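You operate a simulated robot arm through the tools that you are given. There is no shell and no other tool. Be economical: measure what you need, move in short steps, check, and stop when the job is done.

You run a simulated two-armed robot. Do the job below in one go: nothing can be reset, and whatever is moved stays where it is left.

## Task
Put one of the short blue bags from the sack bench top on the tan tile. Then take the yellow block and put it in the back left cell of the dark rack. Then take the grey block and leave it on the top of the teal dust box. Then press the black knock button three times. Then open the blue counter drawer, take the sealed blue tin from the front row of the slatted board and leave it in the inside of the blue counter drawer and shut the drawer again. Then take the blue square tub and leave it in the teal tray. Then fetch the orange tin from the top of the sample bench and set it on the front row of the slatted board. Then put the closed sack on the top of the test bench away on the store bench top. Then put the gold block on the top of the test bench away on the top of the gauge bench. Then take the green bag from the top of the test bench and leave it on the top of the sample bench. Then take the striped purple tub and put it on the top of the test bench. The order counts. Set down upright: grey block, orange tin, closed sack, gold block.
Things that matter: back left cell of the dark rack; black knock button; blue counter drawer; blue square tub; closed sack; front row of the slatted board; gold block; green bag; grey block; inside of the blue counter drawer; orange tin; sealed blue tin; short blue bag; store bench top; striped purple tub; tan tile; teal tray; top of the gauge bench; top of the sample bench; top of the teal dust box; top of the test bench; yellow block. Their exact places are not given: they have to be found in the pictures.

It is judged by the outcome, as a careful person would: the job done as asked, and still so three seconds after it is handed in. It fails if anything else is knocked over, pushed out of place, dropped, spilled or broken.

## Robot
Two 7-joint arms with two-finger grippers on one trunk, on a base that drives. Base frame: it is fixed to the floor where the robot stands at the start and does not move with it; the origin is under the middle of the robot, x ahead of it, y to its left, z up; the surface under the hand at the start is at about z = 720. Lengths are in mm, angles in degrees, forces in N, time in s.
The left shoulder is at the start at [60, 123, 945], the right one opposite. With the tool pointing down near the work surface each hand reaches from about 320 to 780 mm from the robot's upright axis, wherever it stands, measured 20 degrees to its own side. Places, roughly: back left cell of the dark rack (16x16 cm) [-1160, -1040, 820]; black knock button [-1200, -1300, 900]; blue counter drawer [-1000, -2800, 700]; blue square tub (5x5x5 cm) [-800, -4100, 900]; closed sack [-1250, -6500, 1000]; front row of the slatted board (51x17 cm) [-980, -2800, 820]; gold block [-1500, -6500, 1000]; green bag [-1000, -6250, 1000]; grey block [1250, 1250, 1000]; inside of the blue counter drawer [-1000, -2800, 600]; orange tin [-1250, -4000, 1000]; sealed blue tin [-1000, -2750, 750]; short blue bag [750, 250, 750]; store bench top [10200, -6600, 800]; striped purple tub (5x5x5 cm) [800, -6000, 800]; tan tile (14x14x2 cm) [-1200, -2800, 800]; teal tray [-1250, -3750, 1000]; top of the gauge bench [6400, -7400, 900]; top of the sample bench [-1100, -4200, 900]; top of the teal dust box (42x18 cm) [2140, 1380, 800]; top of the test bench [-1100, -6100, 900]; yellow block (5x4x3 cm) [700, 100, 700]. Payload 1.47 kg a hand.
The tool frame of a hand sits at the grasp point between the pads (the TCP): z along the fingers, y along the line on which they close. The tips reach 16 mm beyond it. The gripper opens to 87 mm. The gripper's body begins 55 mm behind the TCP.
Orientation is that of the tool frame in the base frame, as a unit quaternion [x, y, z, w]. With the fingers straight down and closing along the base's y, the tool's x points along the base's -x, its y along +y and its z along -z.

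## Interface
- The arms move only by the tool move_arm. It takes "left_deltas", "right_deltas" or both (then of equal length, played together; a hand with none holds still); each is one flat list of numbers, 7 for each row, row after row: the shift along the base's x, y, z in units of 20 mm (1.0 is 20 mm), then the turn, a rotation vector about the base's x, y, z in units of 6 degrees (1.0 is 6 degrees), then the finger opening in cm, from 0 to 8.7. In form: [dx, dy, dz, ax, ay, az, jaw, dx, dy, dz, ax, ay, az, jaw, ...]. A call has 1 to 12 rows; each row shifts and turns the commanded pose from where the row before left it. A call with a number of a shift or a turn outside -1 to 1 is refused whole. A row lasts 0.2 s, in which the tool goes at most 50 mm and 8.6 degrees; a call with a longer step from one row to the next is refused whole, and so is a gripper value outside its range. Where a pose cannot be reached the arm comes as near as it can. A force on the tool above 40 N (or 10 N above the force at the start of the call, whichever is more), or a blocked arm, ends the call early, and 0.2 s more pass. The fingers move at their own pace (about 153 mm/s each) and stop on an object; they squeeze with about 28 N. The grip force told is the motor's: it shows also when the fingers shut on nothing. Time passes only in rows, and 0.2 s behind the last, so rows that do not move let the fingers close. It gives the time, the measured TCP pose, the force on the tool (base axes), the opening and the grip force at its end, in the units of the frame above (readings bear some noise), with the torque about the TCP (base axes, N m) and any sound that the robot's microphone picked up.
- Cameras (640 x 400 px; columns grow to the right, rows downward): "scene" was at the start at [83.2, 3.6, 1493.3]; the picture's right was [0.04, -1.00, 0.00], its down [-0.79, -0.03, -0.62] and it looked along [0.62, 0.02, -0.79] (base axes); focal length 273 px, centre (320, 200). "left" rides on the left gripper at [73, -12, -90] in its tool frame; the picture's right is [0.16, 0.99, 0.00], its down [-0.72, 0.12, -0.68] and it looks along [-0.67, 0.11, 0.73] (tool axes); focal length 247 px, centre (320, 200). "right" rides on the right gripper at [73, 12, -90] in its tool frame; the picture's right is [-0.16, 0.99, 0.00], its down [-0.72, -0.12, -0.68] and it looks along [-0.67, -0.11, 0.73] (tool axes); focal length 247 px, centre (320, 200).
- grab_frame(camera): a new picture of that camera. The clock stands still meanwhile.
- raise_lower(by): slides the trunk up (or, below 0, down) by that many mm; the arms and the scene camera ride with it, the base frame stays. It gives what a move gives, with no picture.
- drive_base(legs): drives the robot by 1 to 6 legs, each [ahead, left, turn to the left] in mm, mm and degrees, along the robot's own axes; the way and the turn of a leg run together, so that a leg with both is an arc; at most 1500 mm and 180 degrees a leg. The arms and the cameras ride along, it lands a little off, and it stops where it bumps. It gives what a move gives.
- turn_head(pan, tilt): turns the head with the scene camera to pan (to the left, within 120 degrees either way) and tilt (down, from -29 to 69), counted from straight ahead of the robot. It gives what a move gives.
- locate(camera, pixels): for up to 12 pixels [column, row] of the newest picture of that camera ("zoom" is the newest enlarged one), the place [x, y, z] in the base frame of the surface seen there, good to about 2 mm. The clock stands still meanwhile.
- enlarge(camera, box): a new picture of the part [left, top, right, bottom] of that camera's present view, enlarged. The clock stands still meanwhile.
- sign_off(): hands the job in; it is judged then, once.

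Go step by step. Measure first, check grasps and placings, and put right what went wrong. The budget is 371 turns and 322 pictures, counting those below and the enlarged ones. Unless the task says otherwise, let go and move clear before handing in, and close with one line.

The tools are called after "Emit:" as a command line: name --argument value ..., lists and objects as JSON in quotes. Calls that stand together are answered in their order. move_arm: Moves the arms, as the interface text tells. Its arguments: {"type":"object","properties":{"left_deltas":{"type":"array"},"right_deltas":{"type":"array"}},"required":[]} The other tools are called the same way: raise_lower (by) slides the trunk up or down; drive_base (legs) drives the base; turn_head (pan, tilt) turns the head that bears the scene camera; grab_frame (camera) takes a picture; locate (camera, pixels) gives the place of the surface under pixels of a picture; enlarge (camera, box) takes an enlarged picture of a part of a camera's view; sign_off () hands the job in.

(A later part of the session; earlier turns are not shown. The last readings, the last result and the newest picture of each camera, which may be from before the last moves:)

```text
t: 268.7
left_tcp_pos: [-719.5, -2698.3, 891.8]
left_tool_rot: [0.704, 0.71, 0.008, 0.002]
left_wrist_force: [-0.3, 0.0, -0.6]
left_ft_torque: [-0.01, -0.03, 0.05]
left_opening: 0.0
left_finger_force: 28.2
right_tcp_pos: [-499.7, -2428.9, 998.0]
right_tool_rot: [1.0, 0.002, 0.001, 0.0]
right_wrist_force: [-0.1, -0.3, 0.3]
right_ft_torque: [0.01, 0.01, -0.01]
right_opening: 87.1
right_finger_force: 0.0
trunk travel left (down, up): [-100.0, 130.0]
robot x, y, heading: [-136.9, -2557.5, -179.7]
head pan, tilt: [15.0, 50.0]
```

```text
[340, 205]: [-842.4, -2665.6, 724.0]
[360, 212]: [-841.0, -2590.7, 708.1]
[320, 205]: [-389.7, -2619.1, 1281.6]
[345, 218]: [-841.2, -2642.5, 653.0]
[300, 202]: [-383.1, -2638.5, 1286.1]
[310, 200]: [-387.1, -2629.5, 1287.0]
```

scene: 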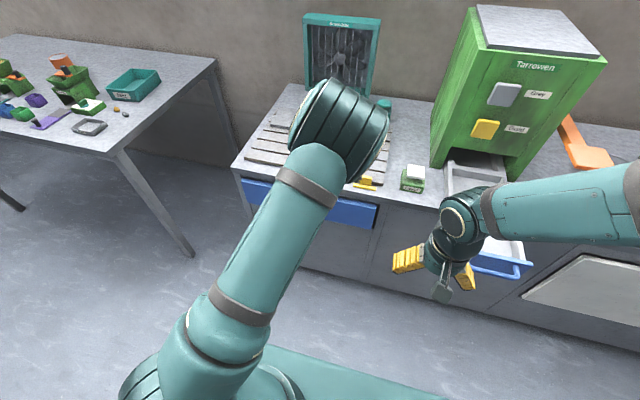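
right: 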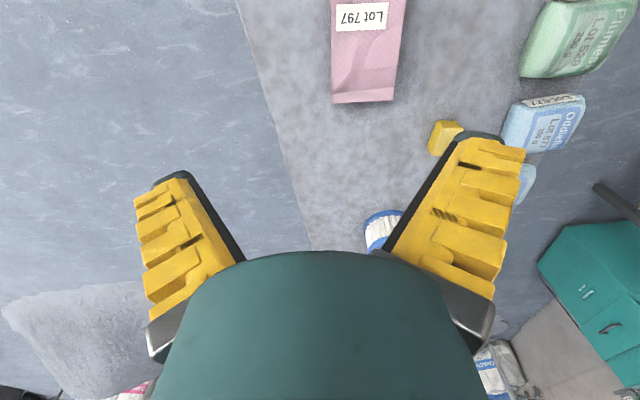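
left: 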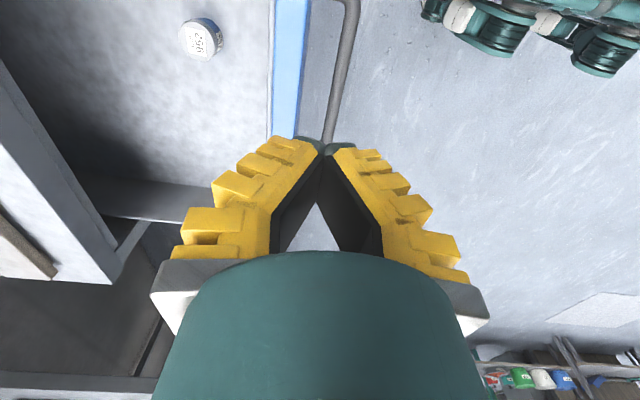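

Panel is at x -842, as when shut at the start. Next the sample bench: raise the left hand, strafe left, and look.

Emit:
move_arm --left_deltas '[0.5, -0.5, 1, 0, 0, 0, 6, 0.5, -0.5, 1, 0, 0, 0, 6, 0.5, -0.5, 1, 0, 0, 0, 6, 0.5, -0.5, 1, 0, 0, 0, 6, 0.5, -0.5, 1, 0, 0, 0, 6, 0.5, -0.5, 1, 0, 0, 0, 6, 0, -0.5, 1, 0, 0, 0, 6]'

Emit:
drive_base --legs '[[0, 1200, 0]]'

Emit:
turn_head --pan 5 --tilt 42

Emit:
grab_frame --camera "scene"

```text
t: 270.3
left_tcp_pos: [-660.2, -2770.0, 1032.9]
left_tool_rot: [0.704, 0.71, 0.007, 0.002]
left_wrist_force: [-0.4, 0.6, -0.4]
left_ft_torque: [0.0, 0.01, 0.02]
left_opening: 64.5
left_finger_force: 3.5
right_tcp_pos: [-499.1, -2428.2, 997.7]
right_tool_rot: [1.0, 0.003, 0.0, 0.001]
right_wrist_force: [-0.2, -0.1, 0.1]
right_ft_torque: [-0.02, 0.0, -0.02]
right_opening: 87.2
right_finger_force: 0.0
trunk travel left (down, up): [-100.0, 130.0]
robot x, y, heading: [-138.6, -2550.8, -179.7]
head pan, tilt: [15.0, 50.0]
```

```text
t: 281.0
left_tcp_pos: [-638.5, -3975.6, 1032.1]
left_tool_rot: [0.697, 0.717, 0.007, 0.002]
left_wrist_force: [-0.6, 0.2, 0.1]
left_ft_torque: [0.01, 0.01, -0.03]
left_opening: 64.6
left_finger_force: 3.6
right_tcp_pos: [-484.3, -3631.4, 997.4]
right_tool_rot: [1.0, 0.014, 0.001, 0.0]
right_wrist_force: [0.3, -0.4, 0.2]
right_ft_torque: [-0.02, 0.02, 0.0]
right_opening: 86.9
right_finger_force: 0.0
trunk travel left (down, up): [-100.0, 130.0]
robot x, y, heading: [-118.6, -3747.0, -178.5]
head pan, tilt: [15.0, 50.0]
```

```text
t: 281.7
left_tcp_pos: [-637.8, -3975.3, 1032.1]
left_tool_rot: [0.698, 0.716, 0.006, 0.002]
left_wrist_force: [0.0, 0.8, 0.0]
left_ft_torque: [-0.01, 0.01, 0.01]
left_opening: 64.5
left_finger_force: 3.5
right_tcp_pos: [-483.4, -3631.0, 996.8]
right_tool_rot: [1.0, 0.013, 0.0, 0.0]
right_wrist_force: [0.6, 0.0, 0.1]
right_ft_torque: [-0.03, 0.01, 0.01]
right_opening: 87.3
right_finger_force: 0.0
trunk travel left (down, up): [-100.0, 130.0]
robot x, y, heading: [-115.4, -3751.5, -178.8]
head pan, tilt: [5.0, 42.0]
```

```text
251 pictures are left
```

scene: 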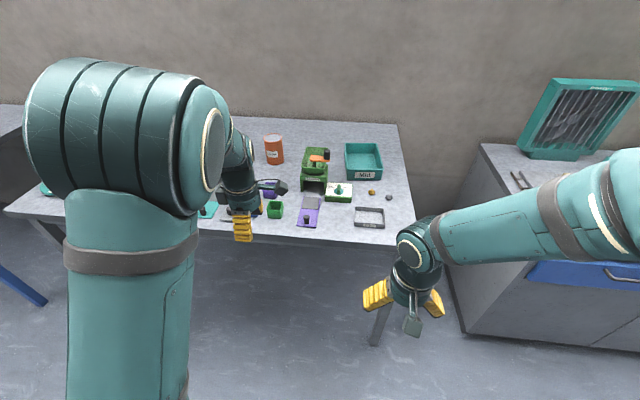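

Emit:
enlarge --camera "scene" --box '[200, 110, 420, 250]'

Emit:
locate --camera "scene" --pixels '[[275, 150], [363, 155], [347, 150], [381, 152], [349, 178], [382, 178], [276, 210], [400, 240], [300, 235], [60, 205], [370, 216], [320, 160]]'

Emit:
grab_frame --camera "left"

```text
2.86 times, centred on (310, 180) of scene
```

zoom: 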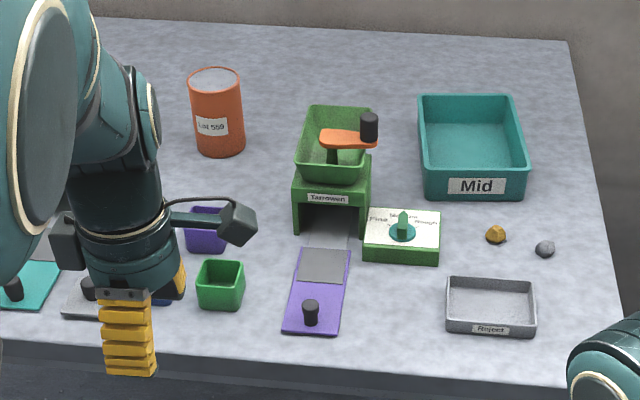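

```text
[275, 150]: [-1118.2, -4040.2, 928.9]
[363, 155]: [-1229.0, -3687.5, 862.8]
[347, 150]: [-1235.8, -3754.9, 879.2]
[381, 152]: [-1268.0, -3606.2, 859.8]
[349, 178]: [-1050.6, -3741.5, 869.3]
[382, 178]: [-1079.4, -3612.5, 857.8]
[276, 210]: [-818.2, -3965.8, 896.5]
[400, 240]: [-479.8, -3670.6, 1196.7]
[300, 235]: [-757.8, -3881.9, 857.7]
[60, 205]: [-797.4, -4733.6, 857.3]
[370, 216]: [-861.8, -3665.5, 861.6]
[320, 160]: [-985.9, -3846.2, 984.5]
```

```text
249 pictures are left
```

left: 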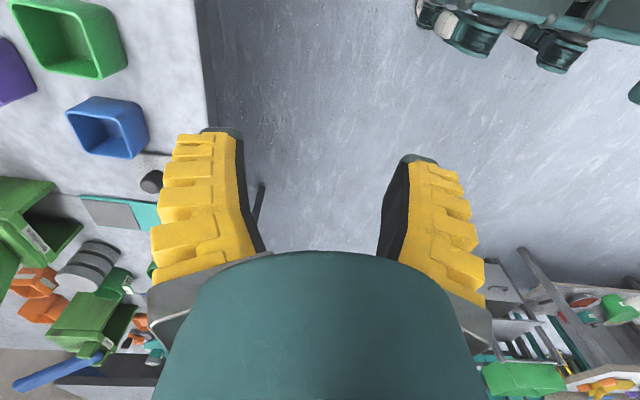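

The left view shows the blue square tub at (108,128), next to the green one. Locating it and the tray.

Emit:
locate --camera "left" --pixels '[[93, 99], [140, 106], [147, 145], [115, 158], [85, 145], [70, 112], [128, 135], [65, 45], [152, 182], [210, 100], [115, 212]]'

Emit:
enlarge --camera "left" --box '[0, 60, 220, 260]'

```text
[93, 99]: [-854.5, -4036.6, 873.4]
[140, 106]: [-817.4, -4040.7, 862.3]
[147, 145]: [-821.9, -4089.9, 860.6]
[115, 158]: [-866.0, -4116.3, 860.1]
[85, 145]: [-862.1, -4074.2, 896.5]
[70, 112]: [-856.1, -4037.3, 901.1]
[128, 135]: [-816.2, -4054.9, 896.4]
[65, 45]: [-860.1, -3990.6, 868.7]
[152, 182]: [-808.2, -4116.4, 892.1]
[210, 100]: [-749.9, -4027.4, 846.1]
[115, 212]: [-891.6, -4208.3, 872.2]
```

```text
2.00 times, centred on (110, 160) of left
```

zoom: 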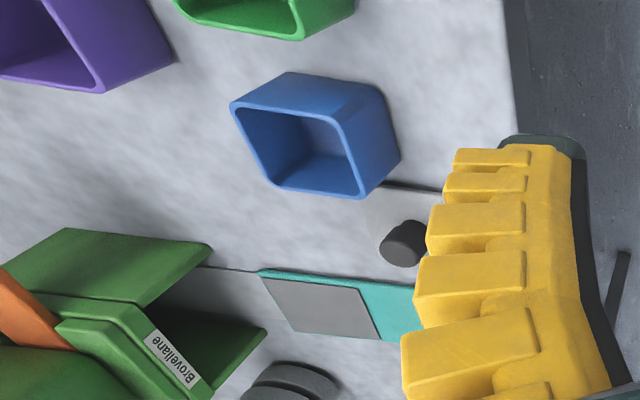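

Emit:
locate --camera "zoom" --pixels '[[236, 106], [335, 123], [360, 193], [272, 180], [252, 145], [350, 160], [315, 188], [285, 116], [390, 100], [400, 156], [300, 165], [375, 212]]'

```text
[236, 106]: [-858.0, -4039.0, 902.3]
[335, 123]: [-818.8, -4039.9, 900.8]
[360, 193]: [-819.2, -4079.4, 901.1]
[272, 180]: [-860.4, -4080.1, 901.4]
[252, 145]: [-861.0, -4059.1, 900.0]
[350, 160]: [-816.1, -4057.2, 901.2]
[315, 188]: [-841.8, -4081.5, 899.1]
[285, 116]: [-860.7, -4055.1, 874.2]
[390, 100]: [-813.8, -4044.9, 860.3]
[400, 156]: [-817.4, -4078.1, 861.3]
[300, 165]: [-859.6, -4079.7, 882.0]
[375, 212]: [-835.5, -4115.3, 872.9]
```

Tub is axis-aligned, centre (-839,-4060), rim z≈902, base 860. Drive 100 ahead and 60 left for reach.

Emit:
drive_base --legs '[[100, 60, -1.2]]'

Emit:
grab_frame --camera "left"

```text
t: 283.0
left_tcp_pos: [-741.3, -4027.5, 1031.6]
left_tool_rot: [0.704, 0.71, 0.007, 0.002]
left_wrist_force: [-0.6, -0.3, -0.9]
left_ft_torque: [0.03, -0.03, 0.0]
left_opening: 64.5
left_finger_force: 3.1
right_tcp_pos: [-579.0, -3685.4, 997.2]
right_tool_rot: [1.0, 0.005, 0.001, 0.0]
right_wrist_force: [-0.6, -0.2, -0.3]
right_ft_torque: [0.02, -0.04, -0.03]
right_opening: 86.9
right_finger_force: 0.0
trunk travel left (down, up): [-100.0, 130.0]
robot x, y, heading: [-213.2, -3811.5, -179.5]
head pan, tilt: [5.0, 42.0]
```

```text
247 pictures are left
```

left: 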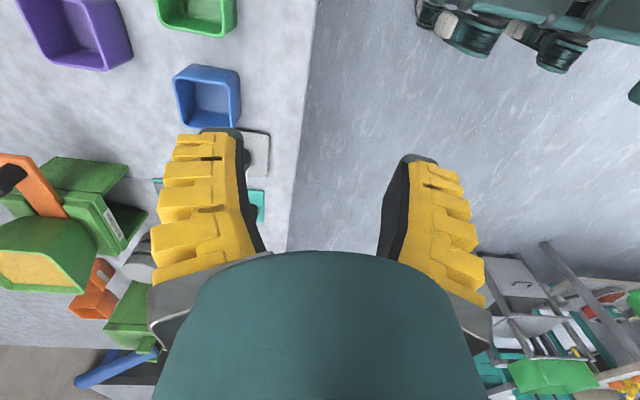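

Emit:
move_arm --left_deltas '[-0.98, -0.325, 0, 0, 0, 0, 8, -0.98, -0.325, 0, 0, 0, 0, 8, -0.98, -0.325, 0, 0, 0, 0, 8, -0.98, -0.325, -0.5, 0, 0, 0, 8, -0.98, -0.325, -0.5, 0, 0, 0, 8, 0, 0, -1, 0, 0, 0, 8, 0, 0, -1, 0, 0, 0, 8]'

Emit:
grab_frame --camera "left"

```text
t: 284.6
left_tcp_pos: [-838.0, -4061.4, 971.2]
left_tool_rot: [0.703, 0.711, 0.007, 0.001]
left_wrist_force: [-0.4, -0.5, -0.5]
left_ft_torque: [-0.02, 0.02, -0.01]
left_opening: 82.0
left_finger_force: 1.5
right_tcp_pos: [-580.1, -3684.8, 998.4]
right_tool_rot: [1.0, 0.005, 0.0, 0.0]
right_wrist_force: [-0.6, 0.0, -0.5]
right_ft_torque: [0.01, 0.02, 0.0]
right_opening: 87.2
right_finger_force: 0.0
trunk travel left (down, up): [-100.0, 130.0]
robot x, y, heading: [-215.6, -3810.1, -179.6]
head pan, tilt: [5.0, 42.0]
```

```text
246 pictures are left
```

left: 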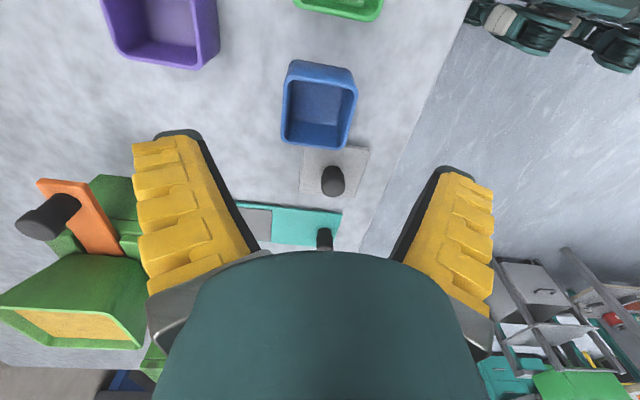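

Emit:
locate --camera "left" --pixels '[[216, 30], [205, 65], [120, 250], [130, 190], [352, 80], [284, 80], [318, 150], [333, 180], [50, 215]]'

```text
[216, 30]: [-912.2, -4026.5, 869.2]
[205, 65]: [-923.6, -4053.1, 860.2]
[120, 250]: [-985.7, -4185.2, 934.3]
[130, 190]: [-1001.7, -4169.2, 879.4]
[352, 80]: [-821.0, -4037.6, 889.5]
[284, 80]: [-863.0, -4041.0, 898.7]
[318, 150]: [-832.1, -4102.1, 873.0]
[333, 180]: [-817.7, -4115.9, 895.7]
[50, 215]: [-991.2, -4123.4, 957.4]
```

Clear of neighbours. Descend to z≈882 with 70 mm opening, and grip.

Emit:
move_arm --left_deltas '[0, 0.05, -0.45, 0, 0, 0, 6.8, 0, 0, -1, 0, 0, 0, 6.8, 0, 0, -1, 0, 0, 0, 6.8, 0, 0, -1, 0, 0, 0, 6.8, 0, 0, -1, 0, 0, 0, 6.8, 0, 0, 0, 0, 0, 0, 3.5, 0, 0, 0, 0, 0, 0, 0, 0, 0, 0, 0, 0, 0, 0, 0, 0, 1, 0, 0, 0, 0, 0, 0, 1, 0, 0, 0, 0, 0, 0, 1, 0, 0, 0, 0]'

Emit:
grab_frame --camera "left"

```text
t: 287.0
left_tcp_pos: [-838.0, -4058.3, 944.7]
left_tool_rot: [0.704, 0.71, 0.007, 0.002]
left_wrist_force: [0.4, 0.2, -0.8]
left_ft_torque: [-0.01, 0.03, -0.01]
left_opening: 46.3
left_finger_force: 28.3
right_tcp_pos: [-578.6, -3685.5, 997.8]
right_tool_rot: [1.0, 0.005, 0.0, 0.0]
right_wrist_force: [-0.5, 0.2, -0.3]
right_ft_torque: [0.0, 0.0, -0.01]
right_opening: 87.2
right_finger_force: 0.0
trunk travel left (down, up): [-100.0, 130.0]
robot x, y, heading: [-215.3, -3811.5, -179.6]
head pan, tilt: [5.0, 42.0]
```

```text
245 pictures are left
```

left: 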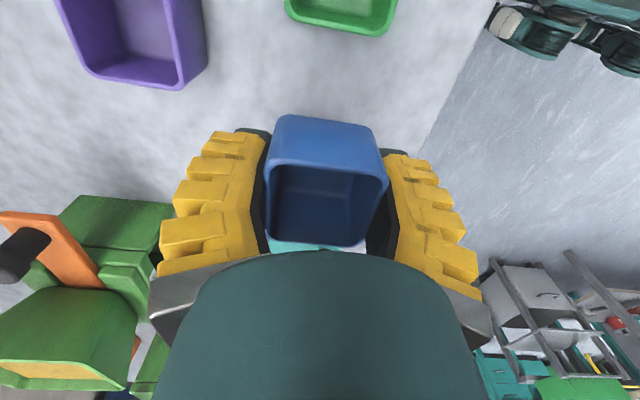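

Tub held (46 mm). Raise it, and look at the floor and bench legs to the right before driving closer to the teal tray.

Emit:
move_arm --left_deltas '[0.3, 0, 1, 0, 0, 0, 0, 0.3, 0, 1, 0, 0, 0, 0, 0.3, 0, 1, 0, 0, 0, 0, 0.3, 0, 1, 0, 0, 0, 0, 0.5, 0, 1, 0, 0, 0, 0, 0.5, 0, 0.8, 0, 0, 0, 0, 1, 0, 0, 0, 0, 0, 0, 1, 0, 0, 0, 0, 0, 0, 1, 0, 0, 0, 0, 0, 0]'

Emit:
turn_head --pan -5 --tilt 60

Emit:
grab_frame --camera "scene"

```text
t: 289.0
left_tcp_pos: [-733.8, -4058.8, 1057.7]
left_tool_rot: [0.703, 0.711, 0.006, 0.001]
left_wrist_force: [-0.6, 1.6, -1.0]
left_ft_torque: [0.0, 0.01, 0.02]
left_opening: 46.1
left_finger_force: 28.0
right_tcp_pos: [-579.6, -3686.0, 997.6]
right_tool_rot: [1.0, 0.005, 0.001, 0.0]
right_wrist_force: [0.5, 0.0, -1.0]
right_ft_torque: [0.0, -0.02, -0.01]
right_opening: 87.2
right_finger_force: 0.1
trunk travel left (down, up): [-100.0, 130.0]
robot x, y, heading: [-213.3, -3810.2, -179.8]
head pan, tilt: [5.0, 42.0]
```

```text
t: 289.8
left_tcp_pos: [-735.0, -4059.9, 1059.2]
left_tool_rot: [0.704, 0.71, 0.007, 0.002]
left_wrist_force: [-0.4, 0.0, -0.8]
left_ft_torque: [0.0, -0.05, -0.01]
left_opening: 46.0
left_finger_force: 27.9
right_tcp_pos: [-578.9, -3685.4, 997.7]
right_tool_rot: [1.0, 0.004, 0.0, 0.0]
right_wrist_force: [0.4, 0.3, 0.3]
right_ft_torque: [0.02, -0.01, 0.01]
right_opening: 86.8
right_finger_force: 0.1
trunk travel left (down, up): [-100.0, 130.0]
robot x, y, heading: [-212.5, -3814.2, -179.9]
head pan, tilt: [-5.0, 60.0]
```

```text
244 pictures are left
```

scene: 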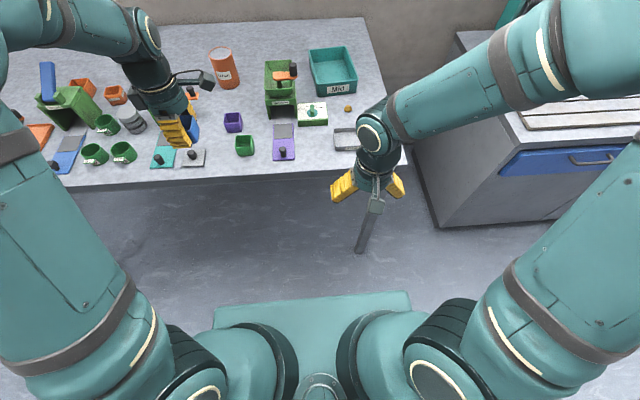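

Emit:
locate --camera "scene" --pixels '[[360, 245], [365, 235], [332, 70], [312, 55], [348, 50], [320, 95], [355, 90], [290, 75], [282, 65], [310, 110], [300, 165], [370, 70]]'

Emit:
enlarge --camera "scene" --box '[190, 20, 400, 180]'

```text
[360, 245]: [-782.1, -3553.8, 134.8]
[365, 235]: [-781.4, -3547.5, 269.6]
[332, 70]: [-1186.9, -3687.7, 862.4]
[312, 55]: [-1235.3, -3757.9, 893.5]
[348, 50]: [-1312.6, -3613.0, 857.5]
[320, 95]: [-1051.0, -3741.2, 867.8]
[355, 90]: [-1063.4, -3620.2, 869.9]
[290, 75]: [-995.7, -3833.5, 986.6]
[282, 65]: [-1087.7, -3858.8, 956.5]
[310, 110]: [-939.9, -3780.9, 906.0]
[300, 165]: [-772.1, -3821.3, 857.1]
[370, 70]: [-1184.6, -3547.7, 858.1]
```

```text
2.50 times, centred on (295, 100) of scene
```

zoom: 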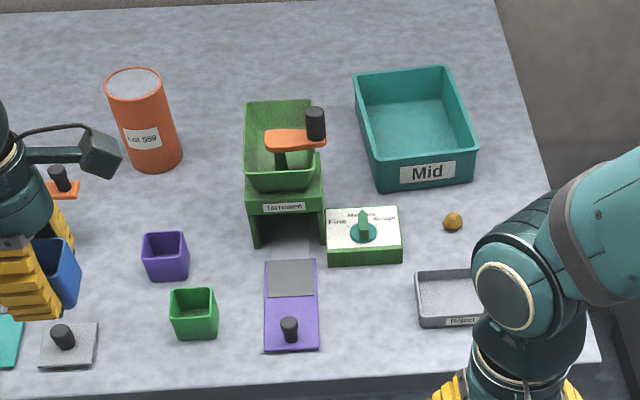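

A bench leg stands at (-781,-3550), so I'll stop at x≈-400. Tray inside spans about x -1240..-1055, y -3755..-3615. Driving diagonally there.

Emit:
drive_base --legs '[[188, -194, 0]]'

Emit:
turn_head --pan 5 --tilt 45

Emit:
grab_frame --camera "scene"

```text
t: 292.1
left_tcp_pos: [-924.5, -3862.2, 1056.4]
left_tool_rot: [0.707, 0.708, 0.007, 0.002]
left_wrist_force: [1.6, -0.3, -0.2]
left_ft_torque: [0.01, -0.01, 0.01]
left_opening: 46.2
left_finger_force: 27.8
right_tcp_pos: [-766.8, -3488.5, 996.0]
right_tool_rot: [1.0, 0.0, 0.001, 0.0]
right_wrist_force: [0.2, 0.2, 0.3]
right_ft_torque: [-0.02, -0.01, 0.02]
right_opening: 86.9
right_finger_force: 0.0
trunk travel left (down, up): [-100.0, 130.0]
robot x, y, heading: [-401.7, -3615.1, 180.0]
head pan, tilt: [-5.0, 60.0]
```

```text
t: 292.9
left_tcp_pos: [-924.2, -3861.7, 1058.7]
left_tool_rot: [0.706, 0.708, 0.007, 0.003]
left_wrist_force: [0.3, 0.4, -1.4]
left_ft_torque: [-0.01, 0.0, -0.02]
left_opening: 46.2
left_finger_force: 27.9
right_tcp_pos: [-766.2, -3489.0, 999.2]
right_tool_rot: [1.0, 0.0, 0.002, 0.0]
right_wrist_force: [-0.1, -0.5, -0.5]
right_ft_torque: [0.02, 0.02, -0.01]
right_opening: 87.0
right_finger_force: 0.1
trunk travel left (down, up): [-100.0, 130.0]
robot x, y, heading: [-399.4, -3614.8, 179.9]
head pan, tilt: [5.0, 45.0]
```

```text
242 pictures are left
```

scene: 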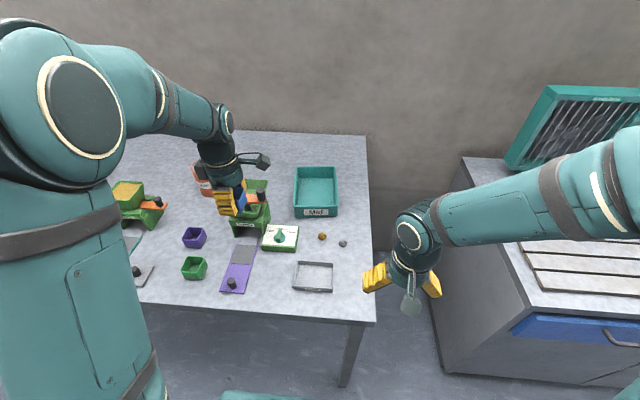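

Move sideways first, then in over the tray.

Emit:
move_arm --left_deltas '[0, 0.98, 0, 0, 0, 0, 0, 0, 0.98, 0, 0, 0, 0, 0, 0, 0.98, 0, 0, 0, 0, 0, 0, 0.98, 0, 0, 0, 0, 0, 0, 0.98, 0, 0, 0, 0, 0, -0.5, 0.98, 0, 0, 0, 0, 0, -1, 0.98, 0, 0, 0, 0, 0, -1, 0.98, 0, 0, 0, 0, 0, -1, 0.98, 0, 0, 0, 0, 0, -1, 0, 0, 0, 0, 0, 0, -1, 0, 0, 0, 0, 0, 0, -1, 0, 0, 0, 0, 0, 0]'

Emit:
move_arm --left_deltas '[-1, 0, 0, 0, 0, 0, 0, -1, 0, 0, 0, 0, 0, 0, -1, 0, 0, 0, 0, 0, 0, -0.8, 0, 0, 0, 0, 0, 0, 0, 0, -1, 0, 0, 0, 0, 0, 0, -1, 0, 0, 0, 0, 0, 0, -1, 0, 0, 0, 0, 0, 0, -1, 0, 0, 0, 0]'

Emit:
grab_frame --camera "left"

Emit:
enlarge --camera "scene" --box '[220, 120, 400, 260]'

```text
t: 295.5
left_tcp_pos: [-1054.4, -3685.6, 1056.8]
left_tool_rot: [0.706, 0.708, 0.008, 0.002]
left_wrist_force: [0.4, 0.2, -0.8]
left_ft_torque: [-0.01, 0.0, 0.0]
left_opening: 46.3
left_finger_force: 28.1
right_tcp_pos: [-765.9, -3489.1, 996.0]
right_tool_rot: [1.0, 0.0, 0.001, 0.0]
right_wrist_force: [0.0, 0.1, 0.1]
right_ft_torque: [0.04, 0.02, 0.01]
right_opening: 87.0
right_finger_force: 0.1
trunk travel left (down, up): [-100.0, 130.0]
robot x, y, heading: [-407.9, -3617.2, 180.1]
head pan, tilt: [5.0, 45.0]
```

```text
t: 297.3
left_tcp_pos: [-1130.7, -3687.4, 978.1]
left_tool_rot: [0.706, 0.708, 0.006, 0.002]
left_wrist_force: [-0.5, 0.2, -0.4]
left_ft_torque: [0.02, -0.01, -0.03]
left_opening: 46.2
left_finger_force: 28.1
right_tcp_pos: [-766.6, -3489.4, 997.7]
right_tool_rot: [1.0, 0.0, 0.001, 0.001]
right_wrist_force: [-0.4, 0.2, -0.3]
right_ft_torque: [-0.01, 0.03, -0.01]
right_opening: 87.0
right_finger_force: 0.1
trunk travel left (down, up): [-100.0, 130.0]
robot x, y, heading: [-405.5, -3620.2, 180.0]
head pan, tilt: [5.0, 45.0]
```

```text
241 pictures are left
```

left: 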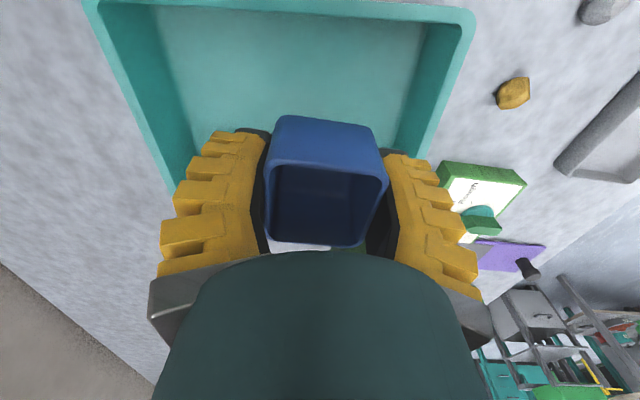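

```text
2.86 times, centred on (310, 190) of scene
```

zoom: 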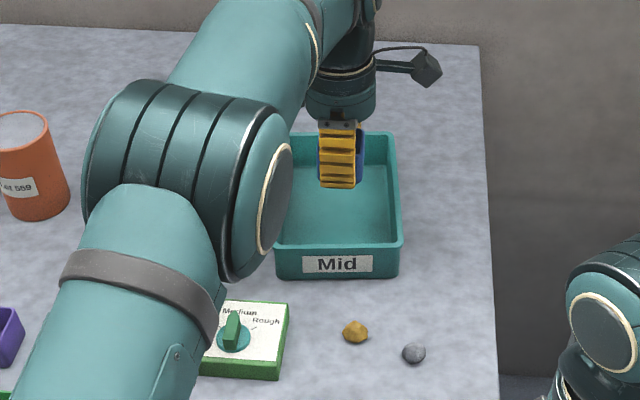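

Emit:
locate --camera "left" --pixels '[[100, 15], [468, 20], [165, 150], [433, 130], [195, 120], [400, 120], [300, 10], [300, 60]]'

```text
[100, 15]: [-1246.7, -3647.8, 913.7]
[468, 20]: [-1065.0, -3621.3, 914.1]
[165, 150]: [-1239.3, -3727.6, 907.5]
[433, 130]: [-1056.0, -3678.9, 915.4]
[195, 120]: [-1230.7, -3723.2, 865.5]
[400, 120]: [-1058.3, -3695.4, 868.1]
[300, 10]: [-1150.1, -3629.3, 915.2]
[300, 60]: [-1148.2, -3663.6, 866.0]
```

Tray rim is z 915, floor ≈865. Centre the hand (-18 mm in x) and lower.

Emit:
move_arm --left_deltas '[-0.85, 0, 0, 0, 0, 0, 0, 0, 0, -1, 0, 0, 0, 0, 0, 0, -1, 0, 0, 0, 0, 0, 0, -1, 0, 0, 0, 0, 0, 0, -0.8, 0, 0, 0, 0, 0, 0, -0.3, 0, 0, 0, 0, 0, 0, -0.15, 0, 0, 0, 0]'

```text
t: 298.9
left_tcp_pos: [-1146.9, -3686.0, 893.8]
left_tool_rot: [0.707, 0.708, 0.007, 0.002]
left_wrist_force: [0.9, 0.2, -1.6]
left_ft_torque: [-0.01, 0.01, 0.03]
left_opening: 45.9
left_finger_force: 27.9
right_tcp_pos: [-767.4, -3490.3, 998.2]
right_tool_rot: [1.0, 0.0, 0.001, 0.001]
right_wrist_force: [-0.2, -0.1, 0.5]
right_ft_torque: [0.0, 0.02, -0.01]
right_opening: 86.9
right_finger_force: 0.1
trunk travel left (down, up): [-100.0, 130.0]
robot x, y, heading: [-403.0, -3615.5, 179.8]
head pan, tilt: [5.0, 45.0]
```

Emit:
move_arm --left_deltas '[0, 0, -0.12, 0, 0, 0, 0, 0, 0, -0.12, 0, 0, 0, 0]'

Emit:
grab_frame --camera "left"

```text
t: 299.5
left_tcp_pos: [-1146.5, -3685.6, 888.3]
left_tool_rot: [0.706, 0.708, 0.008, 0.002]
left_wrist_force: [0.3, 0.5, -0.7]
left_ft_torque: [-0.01, 0.01, -0.01]
left_opening: 46.1
left_finger_force: 28.0
right_tcp_pos: [-765.8, -3489.4, 995.9]
right_tool_rot: [1.0, -0.001, 0.001, 0.0]
right_wrist_force: [-1.0, -0.1, 0.2]
right_ft_torque: [0.01, -0.02, -0.01]
right_opening: 86.9
right_finger_force: 0.1
trunk travel left (down, up): [-100.0, 130.0]
robot x, y, heading: [-404.2, -3616.0, 180.0]
head pan, tilt: [5.0, 45.0]
```

```text
239 pictures are left
```

left: 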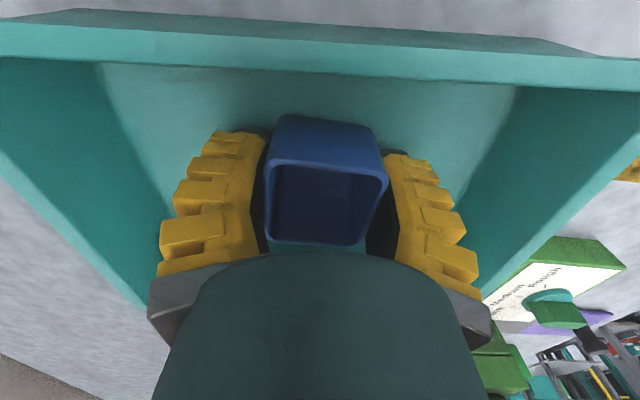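

Emit:
move_arm --left_deltas '[0, 0, -0.08, 0, 0, 0, 0, 0, 0, -0.08, 0, 0, 0, 0]'

```text
t: 300.1
left_tcp_pos: [-1146.9, -3685.9, 887.6]
left_tool_rot: [0.707, 0.708, 0.005, 0.0]
left_wrist_force: [1.6, -0.6, 12.6]
left_ft_torque: [-0.03, -0.08, 0.02]
left_opening: 46.2
left_finger_force: 28.5
right_tcp_pos: [-765.6, -3490.1, 999.1]
right_tool_rot: [1.0, 0.001, 0.0, 0.0]
right_wrist_force: [0.6, 0.0, 0.3]
right_ft_torque: [-0.01, -0.03, -0.02]
right_opening: 86.9
right_finger_force: 0.1
trunk travel left (down, up): [-100.0, 130.0]
robot x, y, heading: [-403.3, -3615.7, 180.0]
head pan, tilt: [5.0, 45.0]
```

Touching (12.6 N). Release and rise.

Emit:
move_arm --left_deltas '[0, 0, 0.1, 0, 0, 0, 0, 0, 0, 0, 0, 0, 0, 7, 0, 0, 0, 0, 0, 0, 7, 0, 0, 0.6, 0, 0, 0, 7, 0, 0, 1, 0, 0, 0, 7, 0, 0, 1, 0, 0, 0, 7, 0, 0, 1, 0, 0, 0, 7, 0, 0, 1, 0, 0, 0, 7, 0, 0, 1, 0, 0, 0, 7, 0, 0, 1, 0, 0, 0, 7, 0, 0, 1, 0, 0, 0, 7, 0, 0, 1, 0, 0, 0, 7]'

Emit:
grab_frame --camera "left"

```text
t: 302.7
left_tcp_pos: [-1138.1, -3687.0, 1057.5]
left_tool_rot: [0.707, 0.708, 0.007, 0.002]
left_wrist_force: [-0.1, -0.6, 0.1]
left_ft_torque: [0.05, -0.03, 0.0]
left_opening: 73.5
left_finger_force: 2.4
left hand out of reach, approached as far as the arm can: row 11, 12
right_tcp_pos: [-766.1, -3489.1, 996.6]
right_tool_rot: [1.0, -0.001, 0.0, 0.001]
right_wrist_force: [-0.3, -0.2, -0.1]
right_ft_torque: [0.01, 0.02, -0.02]
right_opening: 87.1
right_finger_force: 0.0
trunk travel left (down, up): [-100.0, 130.0]
robot x, y, heading: [-402.8, -3618.8, 179.8]
head pan, tilt: [5.0, 45.0]
```

```text
238 pictures are left
```

left: 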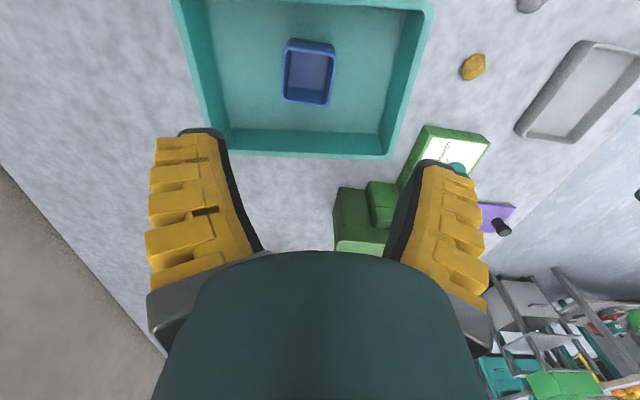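

The blue tub stands in the teal tray. Next, the orange tin: pull the hand back, strafe left ~210, and look.

Emit:
move_arm --left_deltas '[1, 0, 0, 0, 0, 0, 8.7, 1, 0, 0, 0, 0, 0, 8.7, 1, 0, 0, 0, 0, 0, 8.7, 1, 0, 0, 0, 0, 0, 8.7, 1, 0, 0, 0, 0, 0, 8.7, 1, 0, 0, 0, 0, 0, 8.7, 1, 0, 0, 0, 0, 0, 8.7, 1, 0, 0, 0, 0, 0, 8.7, 1, 0, 0, 0, 0, 0, 8.7, 1, 0, 0, 0, 0, 0, 8.7, 1, 0, 0, 0, 0, 0, 8.7]'

Emit:
drive_base --legs '[[20, 200, 0]]'

Emit:
grab_frame --camera "scene"

Emit:
grab_frame --camera "left"

```text
t: 305.1
left_tcp_pos: [-1128.2, -3669.3, 1080.3]
left_tool_rot: [0.706, 0.708, 0.006, 0.002]
left_wrist_force: [-0.3, -0.2, -0.4]
left_ft_torque: [0.0, 0.01, -0.01]
left_opening: 87.0
left_finger_force: 0.1
left hand out of reach, approached as far as the arm can: row 1, 2, 3, 4, 5, 6, 7, 8, 9, 10, 11
right_tcp_pos: [-765.9, -3488.4, 996.4]
right_tool_rot: [1.0, 0.0, 0.0, 0.0]
right_wrist_force: [0.8, 0.1, 0.1]
right_ft_torque: [-0.03, 0.0, 0.02]
right_opening: 86.8
right_finger_force: 0.1
trunk travel left (down, up): [-100.0, 130.0]
robot x, y, heading: [-402.2, -3619.8, 180.1]
head pan, tilt: [5.0, 45.0]
```

```text
t: 307.4
left_tcp_pos: [-1149.7, -3867.3, 1080.9]
left_tool_rot: [0.708, 0.707, 0.007, 0.002]
left_wrist_force: [0.2, 0.2, 0.7]
left_ft_torque: [0.0, 0.0, 0.03]
left_opening: 86.8
left_finger_force: 0.0
right_tcp_pos: [-786.5, -3687.9, 998.0]
right_tool_rot: [1.0, -0.002, 0.0, 0.0]
right_wrist_force: [0.0, 0.2, 1.0]
right_ft_torque: [0.03, 0.03, 0.04]
right_opening: 87.0
right_finger_force: 0.1
trunk travel left (down, up): [-100.0, 130.0]
robot x, y, heading: [-424.2, -3814.6, 179.8]
head pan, tilt: [5.0, 45.0]
```

```text
237 pictures are left
```

scene: 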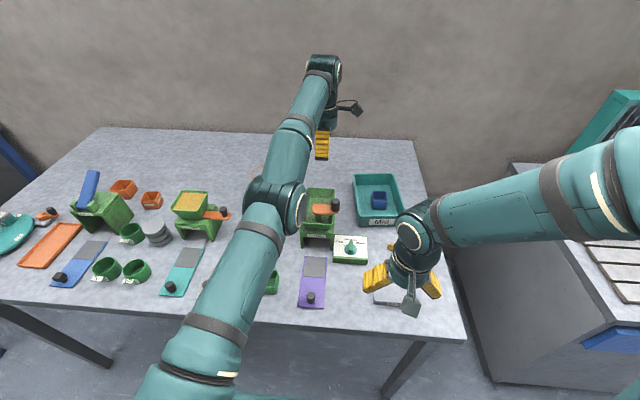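

```text
236 pictures are left
```

left: 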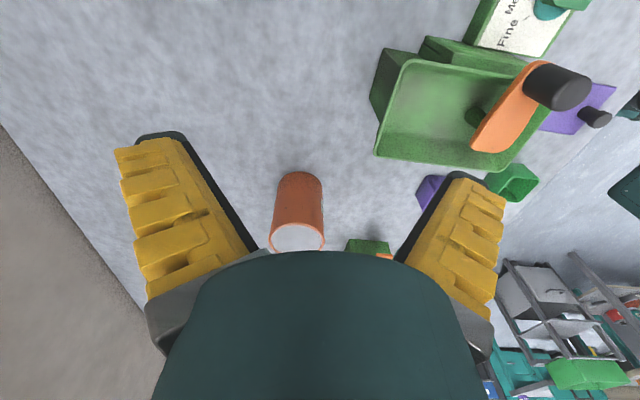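

The left arm ended nearly straight and could not retract along that line. I'll test with a small downward/backward step to see what the commanded pose is.

Emit:
move_arm --left_deltas '[0.5, 0, 0, 0, 0, 0, 8.7, 0.5, 0, 0, 0, 0, 0, 8.7]'

```text
t: 308.1
left_tcp_pos: [-1147.5, -3864.1, 1083.6]
left_tool_rot: [0.708, 0.707, 0.008, 0.002]
left_wrist_force: [-1.0, 0.3, -1.0]
left_ft_torque: [0.04, -0.03, 0.01]
left_opening: 87.0
left_finger_force: 0.1
left hand out of reach, approached as far as the arm can: row 1, 2
right_tcp_pos: [-786.3, -3688.0, 997.4]
right_tool_rot: [1.0, -0.002, 0.001, 0.0]
right_wrist_force: [0.0, 1.2, -0.4]
right_ft_torque: [0.01, -0.02, 0.03]
right_opening: 86.9
right_finger_force: 0.1
trunk travel left (down, up): [-100.0, 130.0]
robot x, y, heading: [-424.7, -3818.3, 179.9]
head pan, tilt: [5.0, 45.0]
```

Emit:
move_arm --left_deltas '[0, -0.5, -0.5, 0, 0, 0, 8.7, 0, -0.5, -0.5, 0, 0, 0, 8.7, 0, -0.5, -0.5, 0, 0, 0, 8.7]'

```text
t: 308.9
left_tcp_pos: [-1160.2, -3894.0, 1056.2]
left_tool_rot: [0.708, 0.706, 0.008, 0.004]
left_wrist_force: [-0.3, -0.2, 0.7]
left_ft_torque: [0.02, -0.01, -0.04]
left_opening: 86.7
left_finger_force: 0.1
left hand out of reach, approached as far as the arm can: row 1, 2, 3
right_tcp_pos: [-786.2, -3687.4, 997.6]
right_tool_rot: [1.0, -0.001, 0.001, 0.0]
right_wrist_force: [0.3, 0.5, -0.6]
right_ft_torque: [0.04, 0.01, 0.01]
right_opening: 87.1
right_finger_force: 0.2
trunk travel left (down, up): [-100.0, 130.0]
robot x, y, heading: [-424.0, -3816.4, 179.7]
head pan, tilt: [5.0, 45.0]
```

Emit:
move_arm --left_deltas '[1, 0, -0.3, 0, 0, 0, 8.7, 1, 0, -0.3, 0, 0, 0, 8.7, 1, 0, 0, 0, 0, 0, 8.7]'

Emit:
grab_frame --camera "left"

```text
t: 309.6
left_tcp_pos: [-1159.2, -3890.5, 1057.2]
left_tool_rot: [0.707, 0.707, 0.006, 0.003]
left_wrist_force: [-0.1, -0.1, 1.0]
left_ft_torque: [0.01, 0.03, 0.02]
left_opening: 87.2
left_finger_force: 0.0
left hand out of reach, approached as far as the arm can: row 1, 2, 3
right_tcp_pos: [-786.6, -3686.7, 996.5]
right_tool_rot: [1.0, -0.002, 0.0, 0.0]
right_wrist_force: [-0.5, 0.9, 0.3]
right_ft_torque: [0.0, 0.0, 0.01]
right_opening: 86.8
right_finger_force: 0.0
trunk travel left (down, up): [-100.0, 130.0]
robot x, y, heading: [-427.7, -3815.1, 179.7]
head pan, tilt: [5.0, 45.0]
```

```text
235 pictures are left
```

left: 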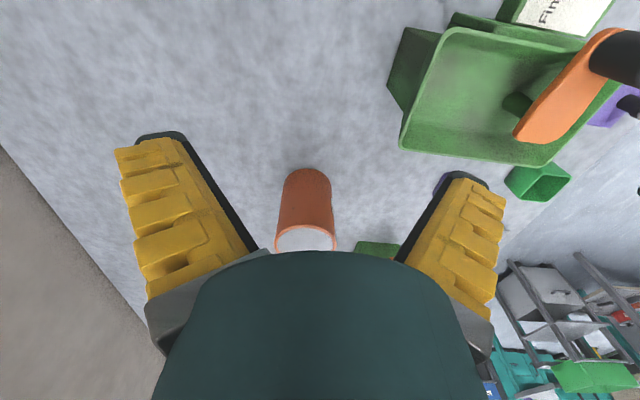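

Retraction makes no progress — the elbow is straight (singular). I'll drive the base back so the hand is clear of everything, then bend the arm free.

Emit:
drive_base --legs '[[-450, 0, 0]]'

Emit:
move_arm --left_deltas '[1, 0, -1, 0, 0, 0, 8.7, 1, 0, -1, 0, 0, 0, 8.7, 1, 0, -1, 0, 0, 0, 8.7, 1, 0, -1, 0, 0, 0, 8.7]'

```text
t: 312.4
left_tcp_pos: [-709.4, -3890.4, 1057.9]
left_tool_rot: [0.708, 0.706, 0.007, 0.002]
left_wrist_force: [0.5, -0.2, -0.1]
left_ft_torque: [-0.03, 0.02, -0.01]
left_opening: 86.9
left_finger_force: 0.0
right_tcp_pos: [-336.8, -3687.9, 997.4]
right_tool_rot: [1.0, -0.003, 0.0, 0.001]
right_wrist_force: [0.2, 0.4, 0.3]
right_ft_torque: [-0.01, -0.01, 0.0]
right_opening: 86.9
right_finger_force: 0.1
trunk travel left (down, up): [-100.0, 130.0]
robot x, y, heading: [25.0, -3815.3, 179.8]
head pan, tilt: [5.0, 45.0]
```

```text
t: 313.4
left_tcp_pos: [-718.9, -3876.0, 991.3]
left_tool_rot: [0.708, 0.706, 0.008, 0.003]
left_wrist_force: [0.3, 0.2, -0.8]
left_ft_torque: [-0.01, -0.03, 0.01]
left_opening: 87.1
left_finger_force: 0.0
left hand out of reach, approached as far as the arm can: row 1, 2, 3, 4
right_tcp_pos: [-337.5, -3688.5, 997.0]
right_tool_rot: [1.0, -0.003, 0.001, 0.001]
right_wrist_force: [-1.1, -0.1, 1.0]
right_ft_torque: [0.01, -0.02, -0.04]
right_opening: 86.9
right_finger_force: 0.0
trunk travel left (down, up): [-100.0, 130.0]
robot x, y, heading: [24.8, -3817.4, 180.0]
head pan, tilt: [5.0, 45.0]
```

Emit:
move_arm --left_deltas '[0.5, -1, 0, 0, 0, 0, 8.7, 0.5, -1, 0, 0, 0, 0, 8.7, 0.5, -1, 0, 0, 0, 0, 8.7, 0.5, -1, 0, 0, 0, 0, 8.7, 0.5, -1, 0, 0, 0, 0, 8.7, 0.5, -1, 0, 0, 0, 0, 8.7]'

Emit:
grab_frame --camera "scene"

```text
t: 314.8
left_tcp_pos: [-728.1, -3991.2, 999.3]
left_tool_rot: [0.709, 0.705, 0.008, 0.003]
left_wrist_force: [-0.3, -1.3, -1.6]
left_ft_torque: [-0.05, 0.01, 0.0]
left_opening: 87.2
left_finger_force: 0.1
left hand out of reach, approached as far as the arm can: row 1, 2, 3, 4, 5, 6
right_tcp_pos: [-337.7, -3688.0, 997.0]
right_tool_rot: [1.0, -0.002, 0.0, 0.0]
right_wrist_force: [0.0, 0.7, -0.2]
right_ft_torque: [-0.01, -0.02, -0.01]
right_opening: 87.0
right_finger_force: 0.0
trunk travel left (down, up): [-100.0, 130.0]
robot x, y, heading: [26.8, -3817.1, 179.7]
head pan, tilt: [5.0, 45.0]
```

```text
234 pictures are left
```

scene: 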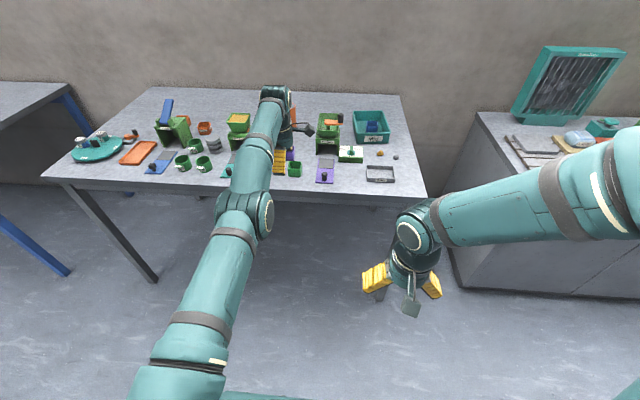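

Emit:
move_arm --left_deltas '[1, 0, 1, 0, 0, 0, 8.7, 1, 0, 1, 0, 0, 0, 8.7, 1, 0, 1, 0, 0, 0, 8.7, 1, 0, 1, 0, 0, 0, 8.7, 1, 0, 1, 0, 0, 0, 8.7, 1, 0, 1, 0, 0, 0, 8.7, 1, 0, 1, 0, 0, 0, 8.7, 1, 0, 1, 0, 0, 0, 8.7]'

```text
t: 316.6
left_tcp_pos: [-674.4, -3988.1, 1190.5]
left_tool_rot: [0.708, 0.706, 0.007, 0.003]
left_wrist_force: [0.8, 0.3, -0.4]
left_ft_torque: [0.04, -0.01, 0.03]
left_opening: 87.3
left_finger_force: 0.0
left hand out of reach, approached as far as the arm can: row 1, 2, 3, 4, 5, 6, 7, 8
right_tcp_pos: [-336.9, -3689.2, 997.6]
right_tool_rot: [1.0, -0.002, 0.001, 0.0]
right_wrist_force: [0.0, 0.3, 0.5]
right_ft_torque: [0.03, 0.0, -0.02]
right_opening: 86.9
right_finger_force: 0.1
trunk travel left (down, up): [-100.0, 130.0]
robot x, y, heading: [27.6, -3819.5, 179.5]
head pan, tilt: [5.0, 45.0]
```

The commanded pose has probably accumulated to a spot too near the body. I'll walk it back out to about 400 mm ahead and a lower height and see whether the arm follows.

Emit:
move_arm --left_deltas '[-1, 0, -0.5, 0, 0, 0, 8.7, -1, 0, -0.5, 0, 0, 0, 8.7, -1, 0, -0.5, 0, 0, 0, 8.7, -1, 0, -0.5, 0, 0, 0, 8.7, -1, 0, -0.5, 0, 0, 0, 8.7, -1, 0, -0.5, 0, 0, 0, 8.7, -1, 0, -0.5, 0, 0, 0, 8.7, -1, 0, -0.5, 0, 0, 0, 8.7, -1, 0, -0.5, 0, 0, 0, 8.7, -1, 0, -0.5, 0, 0, 0, 8.7, -1, 0, 0, 0, 0, 0, 8.7, -1, 0, 0, 0, 0, 0, 8.7]'

```text
t: 319.2
left_tcp_pos: [-708.8, -3981.6, 1106.7]
left_tool_rot: [0.709, 0.705, 0.007, 0.003]
left_wrist_force: [-0.2, -1.0, 0.0]
left_ft_torque: [0.02, -0.01, -0.02]
left_opening: 87.0
left_finger_force: 0.1
left hand out of reach, approached as far as the arm can: row 1, 2, 3, 4, 5, 6, 7, 8, 9, 10, 11, 12
right_tcp_pos: [-337.7, -3688.8, 997.9]
right_tool_rot: [1.0, -0.002, 0.0, 0.0]
right_wrist_force: [-0.5, -0.1, 0.9]
right_ft_torque: [0.02, 0.04, 0.05]
right_opening: 87.1
right_finger_force: 0.1
trunk travel left (down, up): [-100.0, 130.0]
robot x, y, heading: [25.8, -3819.7, 179.4]
head pan, tilt: [5.0, 45.0]
```

Emit:
move_arm --left_deltas '[-1, 0.5, 0, 0, 0, 0, 8.7, -1, 0.5, 0, 0, 0, 0, 8.7, -1, 0.5, 0, 0, 0, 0, 8.7, -1, 1, 0, 0, 0, 0, 8.7, -1, 1, 0, 0, 0, 0, 8.7, -1, 1, 0, 0, 0, 0, 8.7, -1, 1, 0, 0, 0, 0, 8.7, 0, 1, 0, 0, 0, 0, 8.7, 0, 1, 0, 0, 0, 0, 8.7, 0, 1, 0, 0, 0, 0, 8.7, 0, 1, 0, 0, 0, 0, 8.7, 0, 1, 0, 0, 0, 0, 8.7]'

Emit:
grab_frame --camera "scene"

```text
t: 321.8
left_tcp_pos: [-690.2, -3820.2, 1082.3]
left_tool_rot: [0.708, 0.706, 0.008, 0.002]
left_wrist_force: [0.3, 1.2, 0.4]
left_ft_torque: [-0.01, -0.01, 0.01]
left_opening: 87.1
left_finger_force: 0.0
left hand out of reach, approached as far as the arm can: row 1, 2, 3, 4, 5, 6, 7, 9, 11, 12
right_tcp_pos: [-338.6, -3688.4, 998.2]
right_tool_rot: [1.0, -0.003, 0.001, 0.0]
right_wrist_force: [0.8, 0.0, -0.4]
right_ft_torque: [-0.02, -0.03, 0.01]
right_opening: 87.2
right_finger_force: 0.1
trunk travel left (down, up): [-100.0, 130.0]
robot x, y, heading: [25.4, -3817.7, 179.5]
head pan, tilt: [5.0, 45.0]
```

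```text
233 pictures are left
```

scene: 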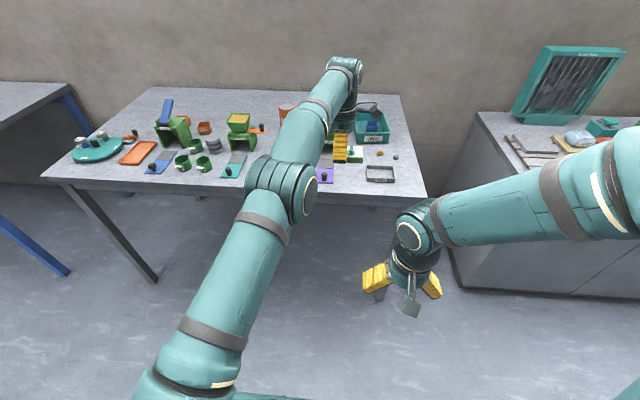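

Emit:
move_arm --left_deltas '[0.3, 0, 0, 0, 0, 0, 8.7, 0.3, 0, 0, 0, 0, 0, 8.7, 0.3, 0, -0.3, 0, 0, 0, 8.7, 0, 0.5, -0.5, 0, 0, 0, 8.7, 0, 0.5, -0.5, 0, 0, 0, 8.7, 0.3, 0.5, -0.5, 0, 0, 0, 8.7]'

```text
t: 323.2
left_tcp_pos: [-665.2, -3790.1, 1047.0]
left_tool_rot: [0.709, 0.705, 0.007, 0.003]
left_wrist_force: [-0.4, 0.3, 0.4]
left_ft_torque: [0.0, -0.05, -0.02]
left_opening: 87.0
left_finger_force: 0.0
right_tcp_pos: [-337.0, -3687.6, 997.2]
right_tool_rot: [1.0, -0.003, -0.001, 0.0]
right_wrist_force: [0.1, -0.5, 1.1]
right_ft_torque: [-0.03, 0.01, 0.0]
right_opening: 87.0
right_finger_force: 0.2
trunk travel left (down, up): [-100.0, 130.0]
robot x, y, heading: [26.0, -3817.8, 179.6]
head pan, tilt: [5.0, 45.0]
```

Freed: the arm follows again. Bend it back to a comfortable pose (about 540 ahead, 200 left).

Emit:
move_arm --left_deltas '[0.8, 0, -0.1, 0, 0, 0, 8.7, 0.8, 0, -0.1, 0, 0, 0, 8.7, 0.8, 0, -0.1, 0, 0, 0, 8.7, 0.8, -0.5, 0, 0, 0, 0, 8.7, 0.8, -0.8, 0, 0, 0, 0, 8.7, 0.8, -1, 0, 0, 0, 0, 8.7, 0.8, -1, 0, 0, 0, 0, 8.7, 0.8, -1, 0, 0, 0, 0, 8.7, 0, -1, 0, 0, 0, 0, 8.7, 0, -1, 0, 0, 0, 0, 8.7, 0, -1, 0, 0, 0, 0, 8.7, 0, -1, 0, 0, 0, 0, 8.7]'

Emit:
grab_frame --camera "scene"

```text
t: 325.8
left_tcp_pos: [-537.6, -3957.7, 1041.8]
left_tool_rot: [0.708, 0.706, 0.007, 0.002]
left_wrist_force: [-0.7, 0.4, -0.5]
left_ft_torque: [-0.02, 0.06, 0.01]
left_opening: 86.7
left_finger_force: 0.1
right_tcp_pos: [-336.3, -3689.9, 998.6]
right_tool_rot: [1.0, -0.003, 0.0, 0.0]
right_wrist_force: [-0.1, -0.5, 0.4]
right_ft_torque: [0.01, -0.01, 0.01]
right_opening: 87.0
right_finger_force: 0.0
trunk travel left (down, up): [-100.0, 130.0]
robot x, y, heading: [25.7, -3818.2, 179.7]
head pan, tilt: [5.0, 45.0]
```

```text
232 pictures are left
```

scene: 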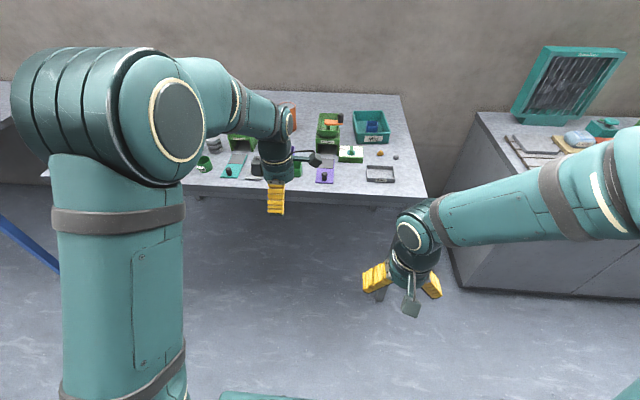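

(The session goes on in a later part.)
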